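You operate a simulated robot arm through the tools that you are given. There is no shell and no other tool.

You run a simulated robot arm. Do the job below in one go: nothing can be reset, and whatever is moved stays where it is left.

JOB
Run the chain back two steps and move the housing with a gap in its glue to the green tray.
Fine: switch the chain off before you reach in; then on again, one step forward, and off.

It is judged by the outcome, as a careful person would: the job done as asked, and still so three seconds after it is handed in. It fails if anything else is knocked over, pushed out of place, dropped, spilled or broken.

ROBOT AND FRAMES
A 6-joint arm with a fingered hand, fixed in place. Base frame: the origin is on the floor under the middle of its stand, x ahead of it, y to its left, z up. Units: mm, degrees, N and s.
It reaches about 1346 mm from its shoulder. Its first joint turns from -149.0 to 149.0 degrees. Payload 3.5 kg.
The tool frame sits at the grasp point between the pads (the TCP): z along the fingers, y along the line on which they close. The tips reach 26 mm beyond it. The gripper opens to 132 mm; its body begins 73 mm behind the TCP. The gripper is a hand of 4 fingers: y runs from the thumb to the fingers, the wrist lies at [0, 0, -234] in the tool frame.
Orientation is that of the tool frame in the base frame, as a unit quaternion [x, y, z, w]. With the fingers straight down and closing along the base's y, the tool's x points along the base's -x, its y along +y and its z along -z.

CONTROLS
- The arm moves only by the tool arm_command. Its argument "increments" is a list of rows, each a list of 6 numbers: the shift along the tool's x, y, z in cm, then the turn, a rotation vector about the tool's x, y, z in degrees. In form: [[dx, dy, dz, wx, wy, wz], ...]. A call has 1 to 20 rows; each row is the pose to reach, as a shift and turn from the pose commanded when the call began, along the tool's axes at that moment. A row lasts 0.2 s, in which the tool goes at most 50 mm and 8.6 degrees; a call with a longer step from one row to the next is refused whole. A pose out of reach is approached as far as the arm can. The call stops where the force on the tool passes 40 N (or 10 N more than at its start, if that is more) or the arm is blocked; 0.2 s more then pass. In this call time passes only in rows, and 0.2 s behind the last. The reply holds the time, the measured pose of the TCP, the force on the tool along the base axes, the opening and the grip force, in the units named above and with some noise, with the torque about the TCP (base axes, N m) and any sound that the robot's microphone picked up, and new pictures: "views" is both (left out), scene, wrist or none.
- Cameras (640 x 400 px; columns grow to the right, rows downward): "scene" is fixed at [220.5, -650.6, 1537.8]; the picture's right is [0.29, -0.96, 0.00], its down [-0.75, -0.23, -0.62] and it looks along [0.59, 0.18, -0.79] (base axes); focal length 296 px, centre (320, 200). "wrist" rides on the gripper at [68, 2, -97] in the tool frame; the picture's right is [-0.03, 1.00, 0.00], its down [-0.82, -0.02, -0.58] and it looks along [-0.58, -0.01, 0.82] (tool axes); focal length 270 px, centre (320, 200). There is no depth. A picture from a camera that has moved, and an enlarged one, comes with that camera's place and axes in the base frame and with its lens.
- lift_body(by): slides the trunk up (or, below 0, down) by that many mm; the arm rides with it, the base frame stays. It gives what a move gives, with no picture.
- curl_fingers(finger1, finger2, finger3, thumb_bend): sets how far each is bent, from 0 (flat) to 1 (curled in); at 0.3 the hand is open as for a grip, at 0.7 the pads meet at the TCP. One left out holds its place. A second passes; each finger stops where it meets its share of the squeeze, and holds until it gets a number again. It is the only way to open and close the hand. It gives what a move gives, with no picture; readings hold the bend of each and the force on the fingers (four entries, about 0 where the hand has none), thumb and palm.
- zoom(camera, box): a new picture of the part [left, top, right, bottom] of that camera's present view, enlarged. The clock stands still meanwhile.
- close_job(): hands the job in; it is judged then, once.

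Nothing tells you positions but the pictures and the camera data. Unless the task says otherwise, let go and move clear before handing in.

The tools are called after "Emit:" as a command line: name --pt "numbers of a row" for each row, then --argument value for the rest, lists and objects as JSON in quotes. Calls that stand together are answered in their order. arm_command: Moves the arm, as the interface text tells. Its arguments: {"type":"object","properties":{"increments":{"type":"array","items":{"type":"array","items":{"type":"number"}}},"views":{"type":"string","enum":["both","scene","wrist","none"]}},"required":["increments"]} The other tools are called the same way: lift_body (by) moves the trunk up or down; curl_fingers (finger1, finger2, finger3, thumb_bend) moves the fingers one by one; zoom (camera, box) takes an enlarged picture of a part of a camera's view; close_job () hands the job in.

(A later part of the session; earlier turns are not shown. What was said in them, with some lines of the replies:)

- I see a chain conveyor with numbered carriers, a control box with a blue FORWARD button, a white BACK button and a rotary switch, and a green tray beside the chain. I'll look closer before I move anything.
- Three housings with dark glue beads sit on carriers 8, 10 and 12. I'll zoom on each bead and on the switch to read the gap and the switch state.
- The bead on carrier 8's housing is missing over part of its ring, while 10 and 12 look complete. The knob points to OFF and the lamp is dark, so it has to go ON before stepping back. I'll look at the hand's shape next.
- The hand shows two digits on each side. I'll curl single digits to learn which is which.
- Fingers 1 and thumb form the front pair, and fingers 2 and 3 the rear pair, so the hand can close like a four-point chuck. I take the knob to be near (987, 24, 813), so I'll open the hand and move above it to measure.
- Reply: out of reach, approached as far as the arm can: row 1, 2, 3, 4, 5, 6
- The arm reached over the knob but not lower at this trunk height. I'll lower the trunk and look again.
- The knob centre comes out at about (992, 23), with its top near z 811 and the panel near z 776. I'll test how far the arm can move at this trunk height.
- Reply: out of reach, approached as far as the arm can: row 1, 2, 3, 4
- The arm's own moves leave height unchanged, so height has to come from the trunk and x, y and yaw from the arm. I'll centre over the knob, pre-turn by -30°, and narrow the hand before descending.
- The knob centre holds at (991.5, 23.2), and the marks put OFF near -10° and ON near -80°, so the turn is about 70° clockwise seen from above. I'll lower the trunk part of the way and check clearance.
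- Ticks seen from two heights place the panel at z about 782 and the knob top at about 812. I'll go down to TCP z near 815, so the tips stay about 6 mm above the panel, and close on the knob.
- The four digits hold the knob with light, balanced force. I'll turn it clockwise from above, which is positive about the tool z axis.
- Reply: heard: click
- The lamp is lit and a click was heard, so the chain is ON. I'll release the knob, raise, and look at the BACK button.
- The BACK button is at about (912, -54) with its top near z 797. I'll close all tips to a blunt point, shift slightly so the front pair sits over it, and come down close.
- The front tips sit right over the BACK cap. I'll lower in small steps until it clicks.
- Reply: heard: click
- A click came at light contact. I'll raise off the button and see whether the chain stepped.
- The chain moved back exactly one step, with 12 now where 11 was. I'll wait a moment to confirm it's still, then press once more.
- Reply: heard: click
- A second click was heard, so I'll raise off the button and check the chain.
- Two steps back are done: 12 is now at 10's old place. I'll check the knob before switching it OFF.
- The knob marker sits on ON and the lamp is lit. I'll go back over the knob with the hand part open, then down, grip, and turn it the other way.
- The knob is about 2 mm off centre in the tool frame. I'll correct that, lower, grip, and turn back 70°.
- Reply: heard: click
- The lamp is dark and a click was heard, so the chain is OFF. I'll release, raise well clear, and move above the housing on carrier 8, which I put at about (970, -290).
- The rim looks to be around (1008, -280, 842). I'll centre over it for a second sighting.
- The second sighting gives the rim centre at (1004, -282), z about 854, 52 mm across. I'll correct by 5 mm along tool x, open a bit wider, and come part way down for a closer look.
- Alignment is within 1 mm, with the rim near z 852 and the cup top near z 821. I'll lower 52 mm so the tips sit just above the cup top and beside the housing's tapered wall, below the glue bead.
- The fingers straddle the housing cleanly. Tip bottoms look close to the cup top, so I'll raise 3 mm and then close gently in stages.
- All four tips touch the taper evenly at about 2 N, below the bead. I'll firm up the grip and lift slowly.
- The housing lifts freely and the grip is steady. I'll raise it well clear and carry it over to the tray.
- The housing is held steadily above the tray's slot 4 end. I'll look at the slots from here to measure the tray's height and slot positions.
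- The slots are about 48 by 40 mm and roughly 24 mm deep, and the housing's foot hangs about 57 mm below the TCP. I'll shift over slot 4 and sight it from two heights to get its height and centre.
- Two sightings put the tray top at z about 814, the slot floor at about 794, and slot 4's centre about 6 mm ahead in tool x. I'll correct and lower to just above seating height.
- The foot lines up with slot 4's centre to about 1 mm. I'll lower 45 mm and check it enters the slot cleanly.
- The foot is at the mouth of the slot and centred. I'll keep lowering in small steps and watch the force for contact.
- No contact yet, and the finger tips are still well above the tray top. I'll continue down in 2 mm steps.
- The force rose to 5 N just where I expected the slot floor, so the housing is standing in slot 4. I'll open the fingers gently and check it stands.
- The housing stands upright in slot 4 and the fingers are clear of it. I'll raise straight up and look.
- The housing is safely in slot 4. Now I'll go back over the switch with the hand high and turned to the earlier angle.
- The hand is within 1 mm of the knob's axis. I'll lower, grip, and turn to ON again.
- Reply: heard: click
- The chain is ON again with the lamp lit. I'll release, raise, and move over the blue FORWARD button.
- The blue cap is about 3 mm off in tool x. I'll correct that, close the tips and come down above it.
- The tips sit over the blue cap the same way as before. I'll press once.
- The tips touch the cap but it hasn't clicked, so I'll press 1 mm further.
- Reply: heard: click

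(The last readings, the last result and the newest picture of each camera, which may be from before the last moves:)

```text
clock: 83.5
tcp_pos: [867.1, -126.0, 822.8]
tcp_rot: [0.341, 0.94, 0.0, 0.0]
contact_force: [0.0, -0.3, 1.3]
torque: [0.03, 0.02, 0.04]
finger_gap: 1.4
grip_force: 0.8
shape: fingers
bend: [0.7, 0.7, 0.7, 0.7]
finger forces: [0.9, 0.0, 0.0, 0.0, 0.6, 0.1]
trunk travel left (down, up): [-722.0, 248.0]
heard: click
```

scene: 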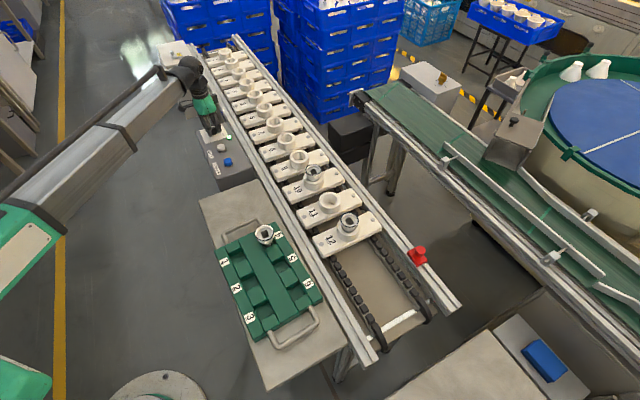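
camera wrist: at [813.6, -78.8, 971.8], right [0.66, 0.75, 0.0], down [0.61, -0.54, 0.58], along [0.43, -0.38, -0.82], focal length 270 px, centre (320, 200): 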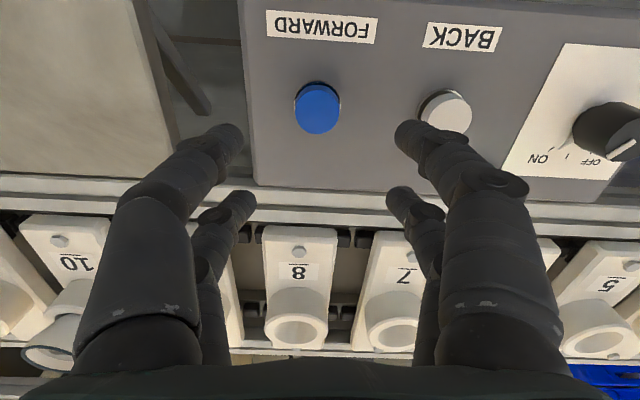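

Click heard, so I'll raise off the button and check the chain.

Emit:
lift_body --by 52

Emit:
arm_command --pt "0 0 0 0 0 0" --pt "0 0 0 0 0 0" --pt "0 0 0 0 0 0" --pt "0 0 0 0 0 0"

Emit:
zoom --camera "scene" --box '[190, 100, 420, 320]'

```text
clock: 84.5
tcp_pos: [866.6, -126.5, 875.0]
tcp_rot: [0.342, 0.94, 0.0, 0.0]
contact_force: [0.6, 0.2, -0.1]
torque: [0.02, 0.01, 0.03]
finger_gap: 1.2
grip_force: 0.1
shape: fingers
bend: [0.7, 0.7, 0.7, 0.7]
finger forces: [0.1, 0.0, 0.0, 0.0, 0.1, 0.1]
trunk travel left (down, up): [-774.0, 196.0]
```

```text
clock: 85.5
tcp_pos: [866.4, -127.9, 875.2]
tcp_rot: [0.342, 0.94, 0.0, 0.0]
contact_force: [-0.2, 0.2, 0.3]
torque: [0.01, -0.01, 0.02]
finger_gap: 1.5
grip_force: 0.1
shape: fingers
bend: [0.7, 0.7, 0.7, 0.7]
finger forces: [0.0, 0.0, 0.1, 0.0, 0.1, 0.0]
trunk travel left (down, up): [-774.0, 196.0]
camera wrist: at [815.9, -80.5, 972.7], right [0.66, 0.75, 0.0], down [0.61, -0.54, 0.58], along [0.43, -0.38, -0.82], focal length 270 px, centre (320, 200)
```

scene: 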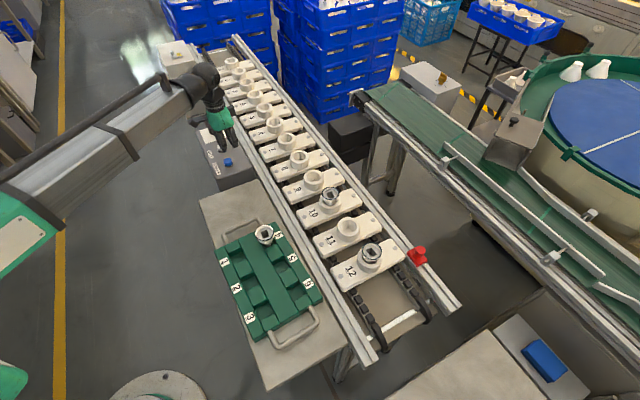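
wrist: 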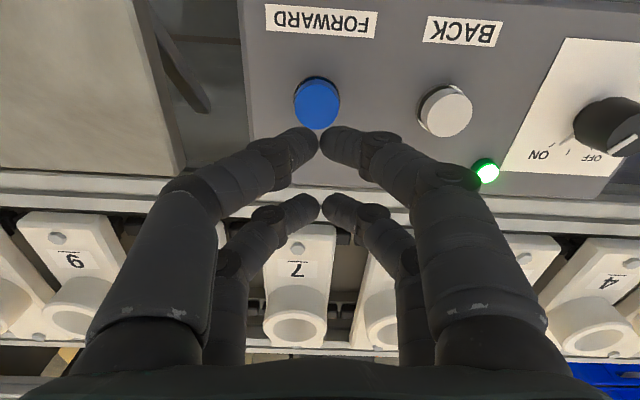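

```text
1.82 times, centred on (305, 210) of scene
camera zoom: at [220.5, -650.6, 1537.8], right [0.29, -0.96, 0.0], down [-0.75, -0.23, -0.62], along [0.59, 0.18, -0.79], focal length 538 px, centre (347, 182)
```

zoom: 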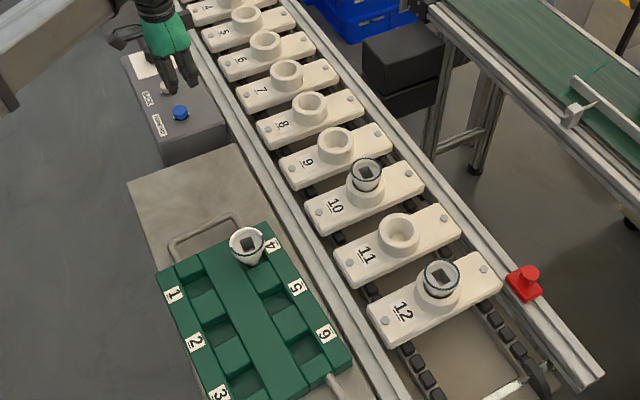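

The chain moved exactly one step forward, and the housing is still upright in slot 4. Now I'll go back to the knob to switch OFF.

Emit:
curl_fingers --finger1 0.48 --finger2 0.48 --finger3 0.48 --thumb_bend 0.48

Emit:
arm_command --pt "0 3.9 0 0 0 0" --pt "0 7.8 0 0 0 0" --pt "0 11.7 0 0 0 0" --pt "0 15.6 0 0 0 0" --pt "0 19.37 0 0 0 0" --pt "0 19.37 0 0 0 0" --views "wrist"

Emit:
zoom --camera "wrist" --box '[220, 60, 420, 200]'

```text
clock: 86.5
tcp_pos: [866.2, -127.0, 875.2]
tcp_rot: [0.342, 0.94, 0.0, 0.001]
contact_force: [0.8, -0.4, -0.2]
torque: [-0.01, 0.01, 0.0]
finger_gap: 72.2
grip_force: 0.1
shape: fingers
bend: [0.48, 0.48, 0.48, 0.48]
finger forces: [0.0, 0.1, 0.1, 0.0, 0.0, 0.0]
trunk travel left (down, up): [-774.0, 196.0]
```

```text
clock: 87.9
tcp_pos: [991.5, 21.0, 874.7]
tcp_rot: [0.342, 0.94, 0.0, 0.0]
contact_force: [0.1, -0.2, -0.9]
torque: [0.0, -0.01, 0.02]
finger_gap: 72.1
grip_force: 0.1
shape: fingers
bend: [0.48, 0.48, 0.48, 0.48]
finger forces: [0.0, 0.0, 0.0, 0.0, 0.0, 0.1]
trunk travel left (down, up): [-774.0, 196.0]
camera wrist: at [940.9, 68.1, 972.6], right [0.66, 0.75, 0.0], down [0.61, -0.54, 0.58], along [0.43, -0.38, -0.82], focal length 270 px, centre (320, 200)
```

wrist: 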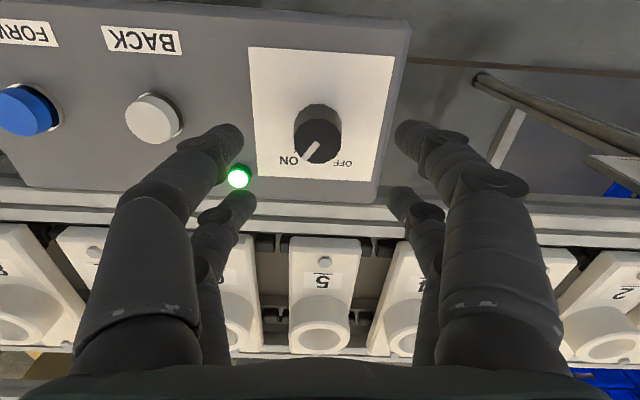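

```text
2.86 times, centred on (320, 130) of wrist
camera zoom: at [940.9, 68.1, 972.6], right [0.66, 0.75, 0.0], down [0.61, -0.54, 0.58], along [0.43, -0.38, -0.82], focal length 772 px, centre (320, 400)
```

zoom: 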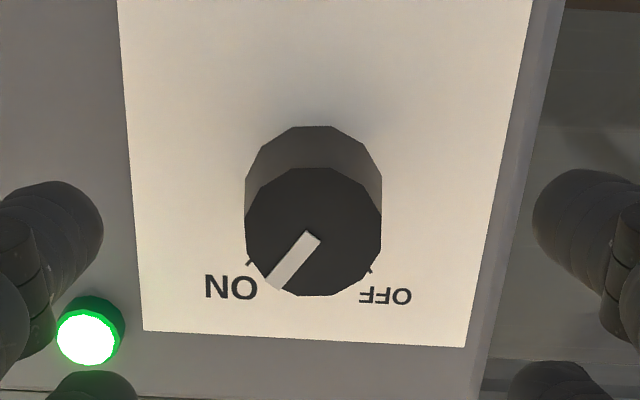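

The hand is centred on the knob. I'll lower, grip, and turn back to OFF.

Emit:
lift_body --by -61

Emit:
curl_fingers --finger1 0.7 --finger2 0.7 --finger3 0.7 --thumb_bend 0.7

Emit:
arm_command --pt "0 0 0 0 0 -7" --pt "0 0 0 0 0 -14" --pt "0 0 0 0 0 -21" --pt "0 0 0 0 0 -28" --pt "0 0 0 0 0 -35" --pt "0 0 0 0 0 -42" --pt "0 0 0 0 0 -49" --pt "0 0 0 0 0 -56" --pt "0 0 0 0 0 -63" --pt "0 0 0 0 0 -70"

Emit:
zoom --camera "scene" --box '[185, 90, 245, 160]'

```text
clock: 88.9
tcp_pos: [991.1, 20.6, 814.0]
tcp_rot: [0.342, 0.94, 0.0, 0.0]
contact_force: [-1.1, -1.1, 0.7]
torque: [0.01, -0.02, 0.01]
finger_gap: 72.5
grip_force: 0.0
shape: fingers
bend: [0.48, 0.48, 0.48, 0.48]
finger forces: [0.1, 0.0, 0.0, 0.0, 0.0, 0.1]
trunk travel left (down, up): [-713.0, 257.0]
```

```text
clock: 89.9
tcp_pos: [992.0, 22.0, 813.9]
tcp_rot: [0.342, 0.94, 0.0, 0.0]
contact_force: [-3.3, -1.8, -1.9]
torque: [0.0, 0.08, 0.02]
finger_gap: 14.2
grip_force: 6.1
shape: fingers
bend: [0.66, 0.67, 0.66, 0.67]
finger forces: [2.8, 1.8, 2.5, 0.1, 4.9, 0.1]
trunk travel left (down, up): [-713.0, 257.0]
```

```text
clock: 92.1
tcp_pos: [991.1, 22.5, 813.3]
tcp_rot: [-0.26, 0.966, 0.0, 0.0]
contact_force: [-4.2, 0.4, -2.5]
torque: [-0.01, 0.07, -0.01]
finger_gap: 13.9
grip_force: 7.4
shape: fingers
bend: [0.66, 0.67, 0.67, 0.68]
finger forces: [5.5, 2.7, 2.2, 0.0, 4.5, 0.1]
trunk travel left (down, up): [-713.0, 257.0]
heard: click
camera wrist: at [931.9, -10.6, 911.7], right [-0.48, 0.88, 0.0], down [0.72, 0.39, 0.58], along [0.51, 0.28, -0.82], focal length 270 px, centre (320, 200)
```

scene: 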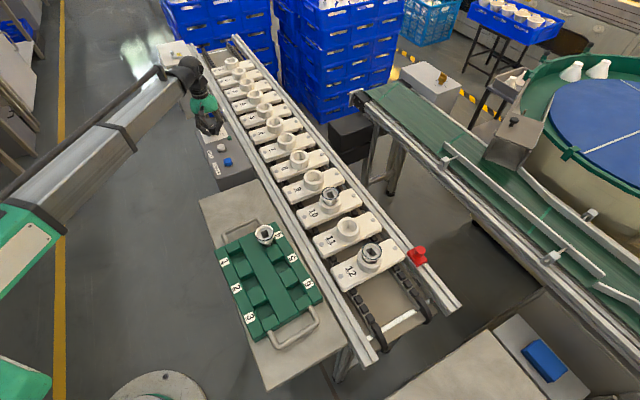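
wrist: 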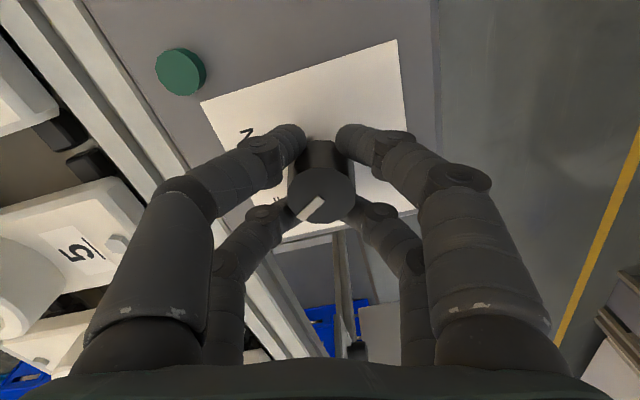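

```text
5.71 times, centred on (215, 125) of scene
camera zoom: at [220.5, -650.6, 1537.8], right [0.29, -0.96, 0.0], down [-0.75, -0.23, -0.62], along [0.59, 0.18, -0.79], focal length 1689 px, centre (920, 629)
```

zoom: 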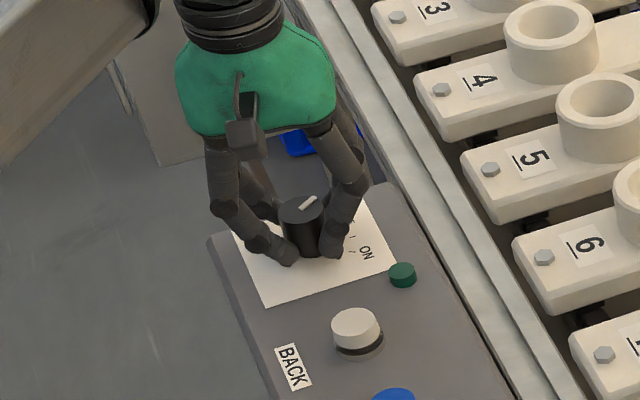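

The lamp is dark and the knob is on OFF. I'll release, raise well clear, and check everything once more.

Emit:
curl_fingers --finger1 0.48 --finger2 0.48 --finger3 0.48 --thumb_bend 0.48

Emit:
lift_body --by 180

Emit:
arm_command --pt "4 2 0 0 0 0" --pt "8 4 0 0 0 0" --pt "12 6 0 0 0 0" --pt "12 6 0 0 0 0"

Emit:
zoom --camera "scene" --box '[190, 100, 260, 190]'

Emit:
zoom --camera "scene" --box '[210, 160, 430, 350]'

Emit:
zoom --camera "scene" --box '[240, 210, 300, 270]'

```text
clock: 93.1
tcp_pos: [991.9, 22.2, 814.1]
tcp_rot: [-0.258, 0.966, 0.0, 0.001]
contact_force: [0.2, 0.3, -0.1]
torque: [-0.01, -0.02, 0.0]
finger_gap: 71.9
grip_force: 0.2
shape: fingers
bend: [0.48, 0.48, 0.48, 0.48]
finger forces: [0.0, 0.0, 0.1, 0.1, 0.0, 0.0]
trunk travel left (down, up): [-713.0, 257.0]
```

```text
clock: 95.1
tcp_pos: [991.2, 21.2, 993.8]
tcp_rot: [-0.259, 0.966, 0.0, 0.001]
contact_force: [-0.1, -0.5, 0.3]
torque: [0.0, 0.02, -0.02]
finger_gap: 72.3
grip_force: 0.1
shape: fingers
bend: [0.48, 0.48, 0.48, 0.48]
finger forces: [0.1, 0.0, 0.0, 0.0, 0.0, 0.0]
trunk travel left (down, up): [-893.0, 77.0]
```

```text
clock: 96.1
tcp_pos: [858.4, 14.0, 994.3]
tcp_rot: [-0.258, 0.966, 0.0, -0.001]
contact_force: [-0.3, -0.2, 0.2]
torque: [0.02, -0.01, -0.01]
finger_gap: 72.4
grip_force: 0.0
shape: fingers
bend: [0.48, 0.48, 0.48, 0.48]
finger forces: [0.0, 0.1, 0.1, 0.0, 0.0, 0.0]
trunk travel left (down, up): [-893.0, 77.0]
camera wrist: at [798.6, -17.8, 1091.9], right [-0.48, 0.88, 0.0], down [0.72, 0.39, 0.58], along [0.51, 0.28, -0.82], focal length 270 px, centre (320, 200)
```

scene: 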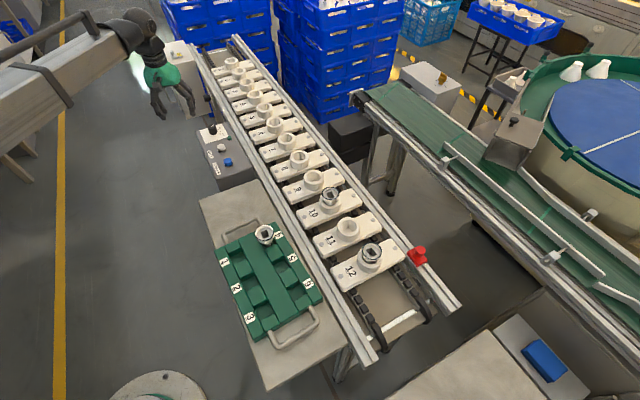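
wrist: 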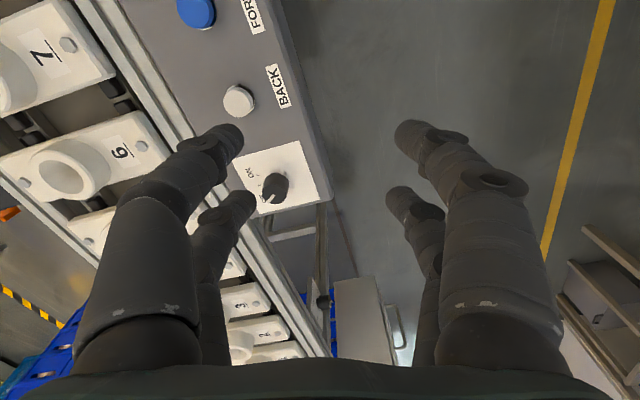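

```text
4.44 times, centred on (225, 145) of scene
camera zoom: at [220.5, -650.6, 1537.8], right [0.29, -0.96, 0.0], down [-0.75, -0.23, -0.62], along [0.59, 0.18, -0.79], focal length 1314 px, centre (742, 444)
```

zoom: 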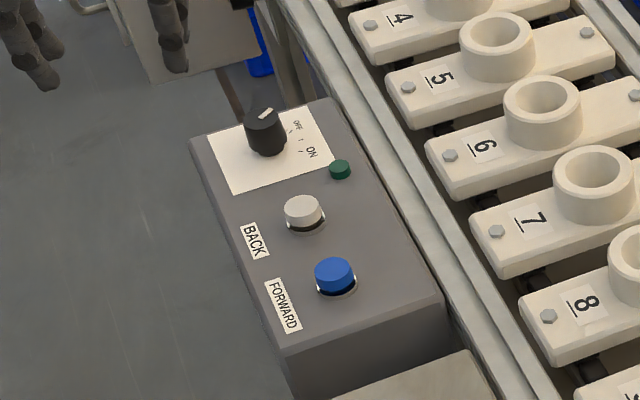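

```text
2.11 times, centred on (320, 255) of scene
camera zoom: at [220.5, -650.6, 1537.8], right [0.29, -0.96, 0.0], down [-0.75, -0.23, -0.62], along [0.59, 0.18, -0.79], focal length 622 px, centre (320, 84)
```

zoom: 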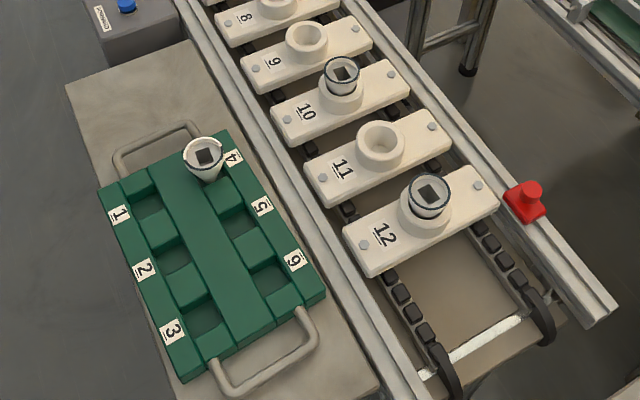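

```text
6.67 times, centred on (270, 240) of scene
camera zoom: at [220.5, -650.6, 1537.8], right [0.29, -0.96, 0.0], down [-0.75, -0.23, -0.62], along [0.59, 0.18, -0.79], focal length 1971 px, centre (653, -67)
```

zoom: 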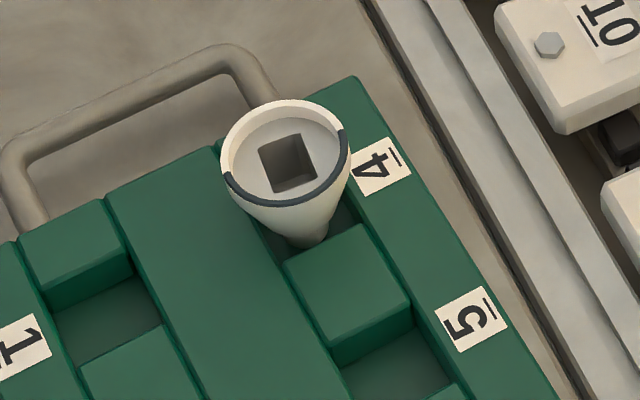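

Everything checks out:
- The housing with the gapped bead stands in tray slot 4.
- The other two housings are still on carriers 10 and 12.
- The chain went two steps back, then one forward.
- The knob is on OFF with the lamp dark, and the hand is clear.

I'm handing in.

Emit:
close_job

```text
The job is handed in.
```

The housing with the gap in its glue now stands upright in slot 4 of the green tray, and the job is handed in. It was the one on carrier 8. The beads on 10 and 12 looked complete, so I left those housings on their carriers.

- **Back two steps:** the switch was on OFF at the start, so I turned it ON and pressed BACK twice. The chain moved back exactly two steps.
- **Off before reaching in:** I switched the chain OFF and saw the lamp go dark before lifting the housing off carrier 8.
- **Forward one step:** after placing the housing I switched ON, pressed FORWARD once, saw the chain move one step, and switched OFF again.

The knob is on OFF with the lamp dark, and the hand is empty and clear of everything. In the last pictures nothing else had been knocked over or moved.
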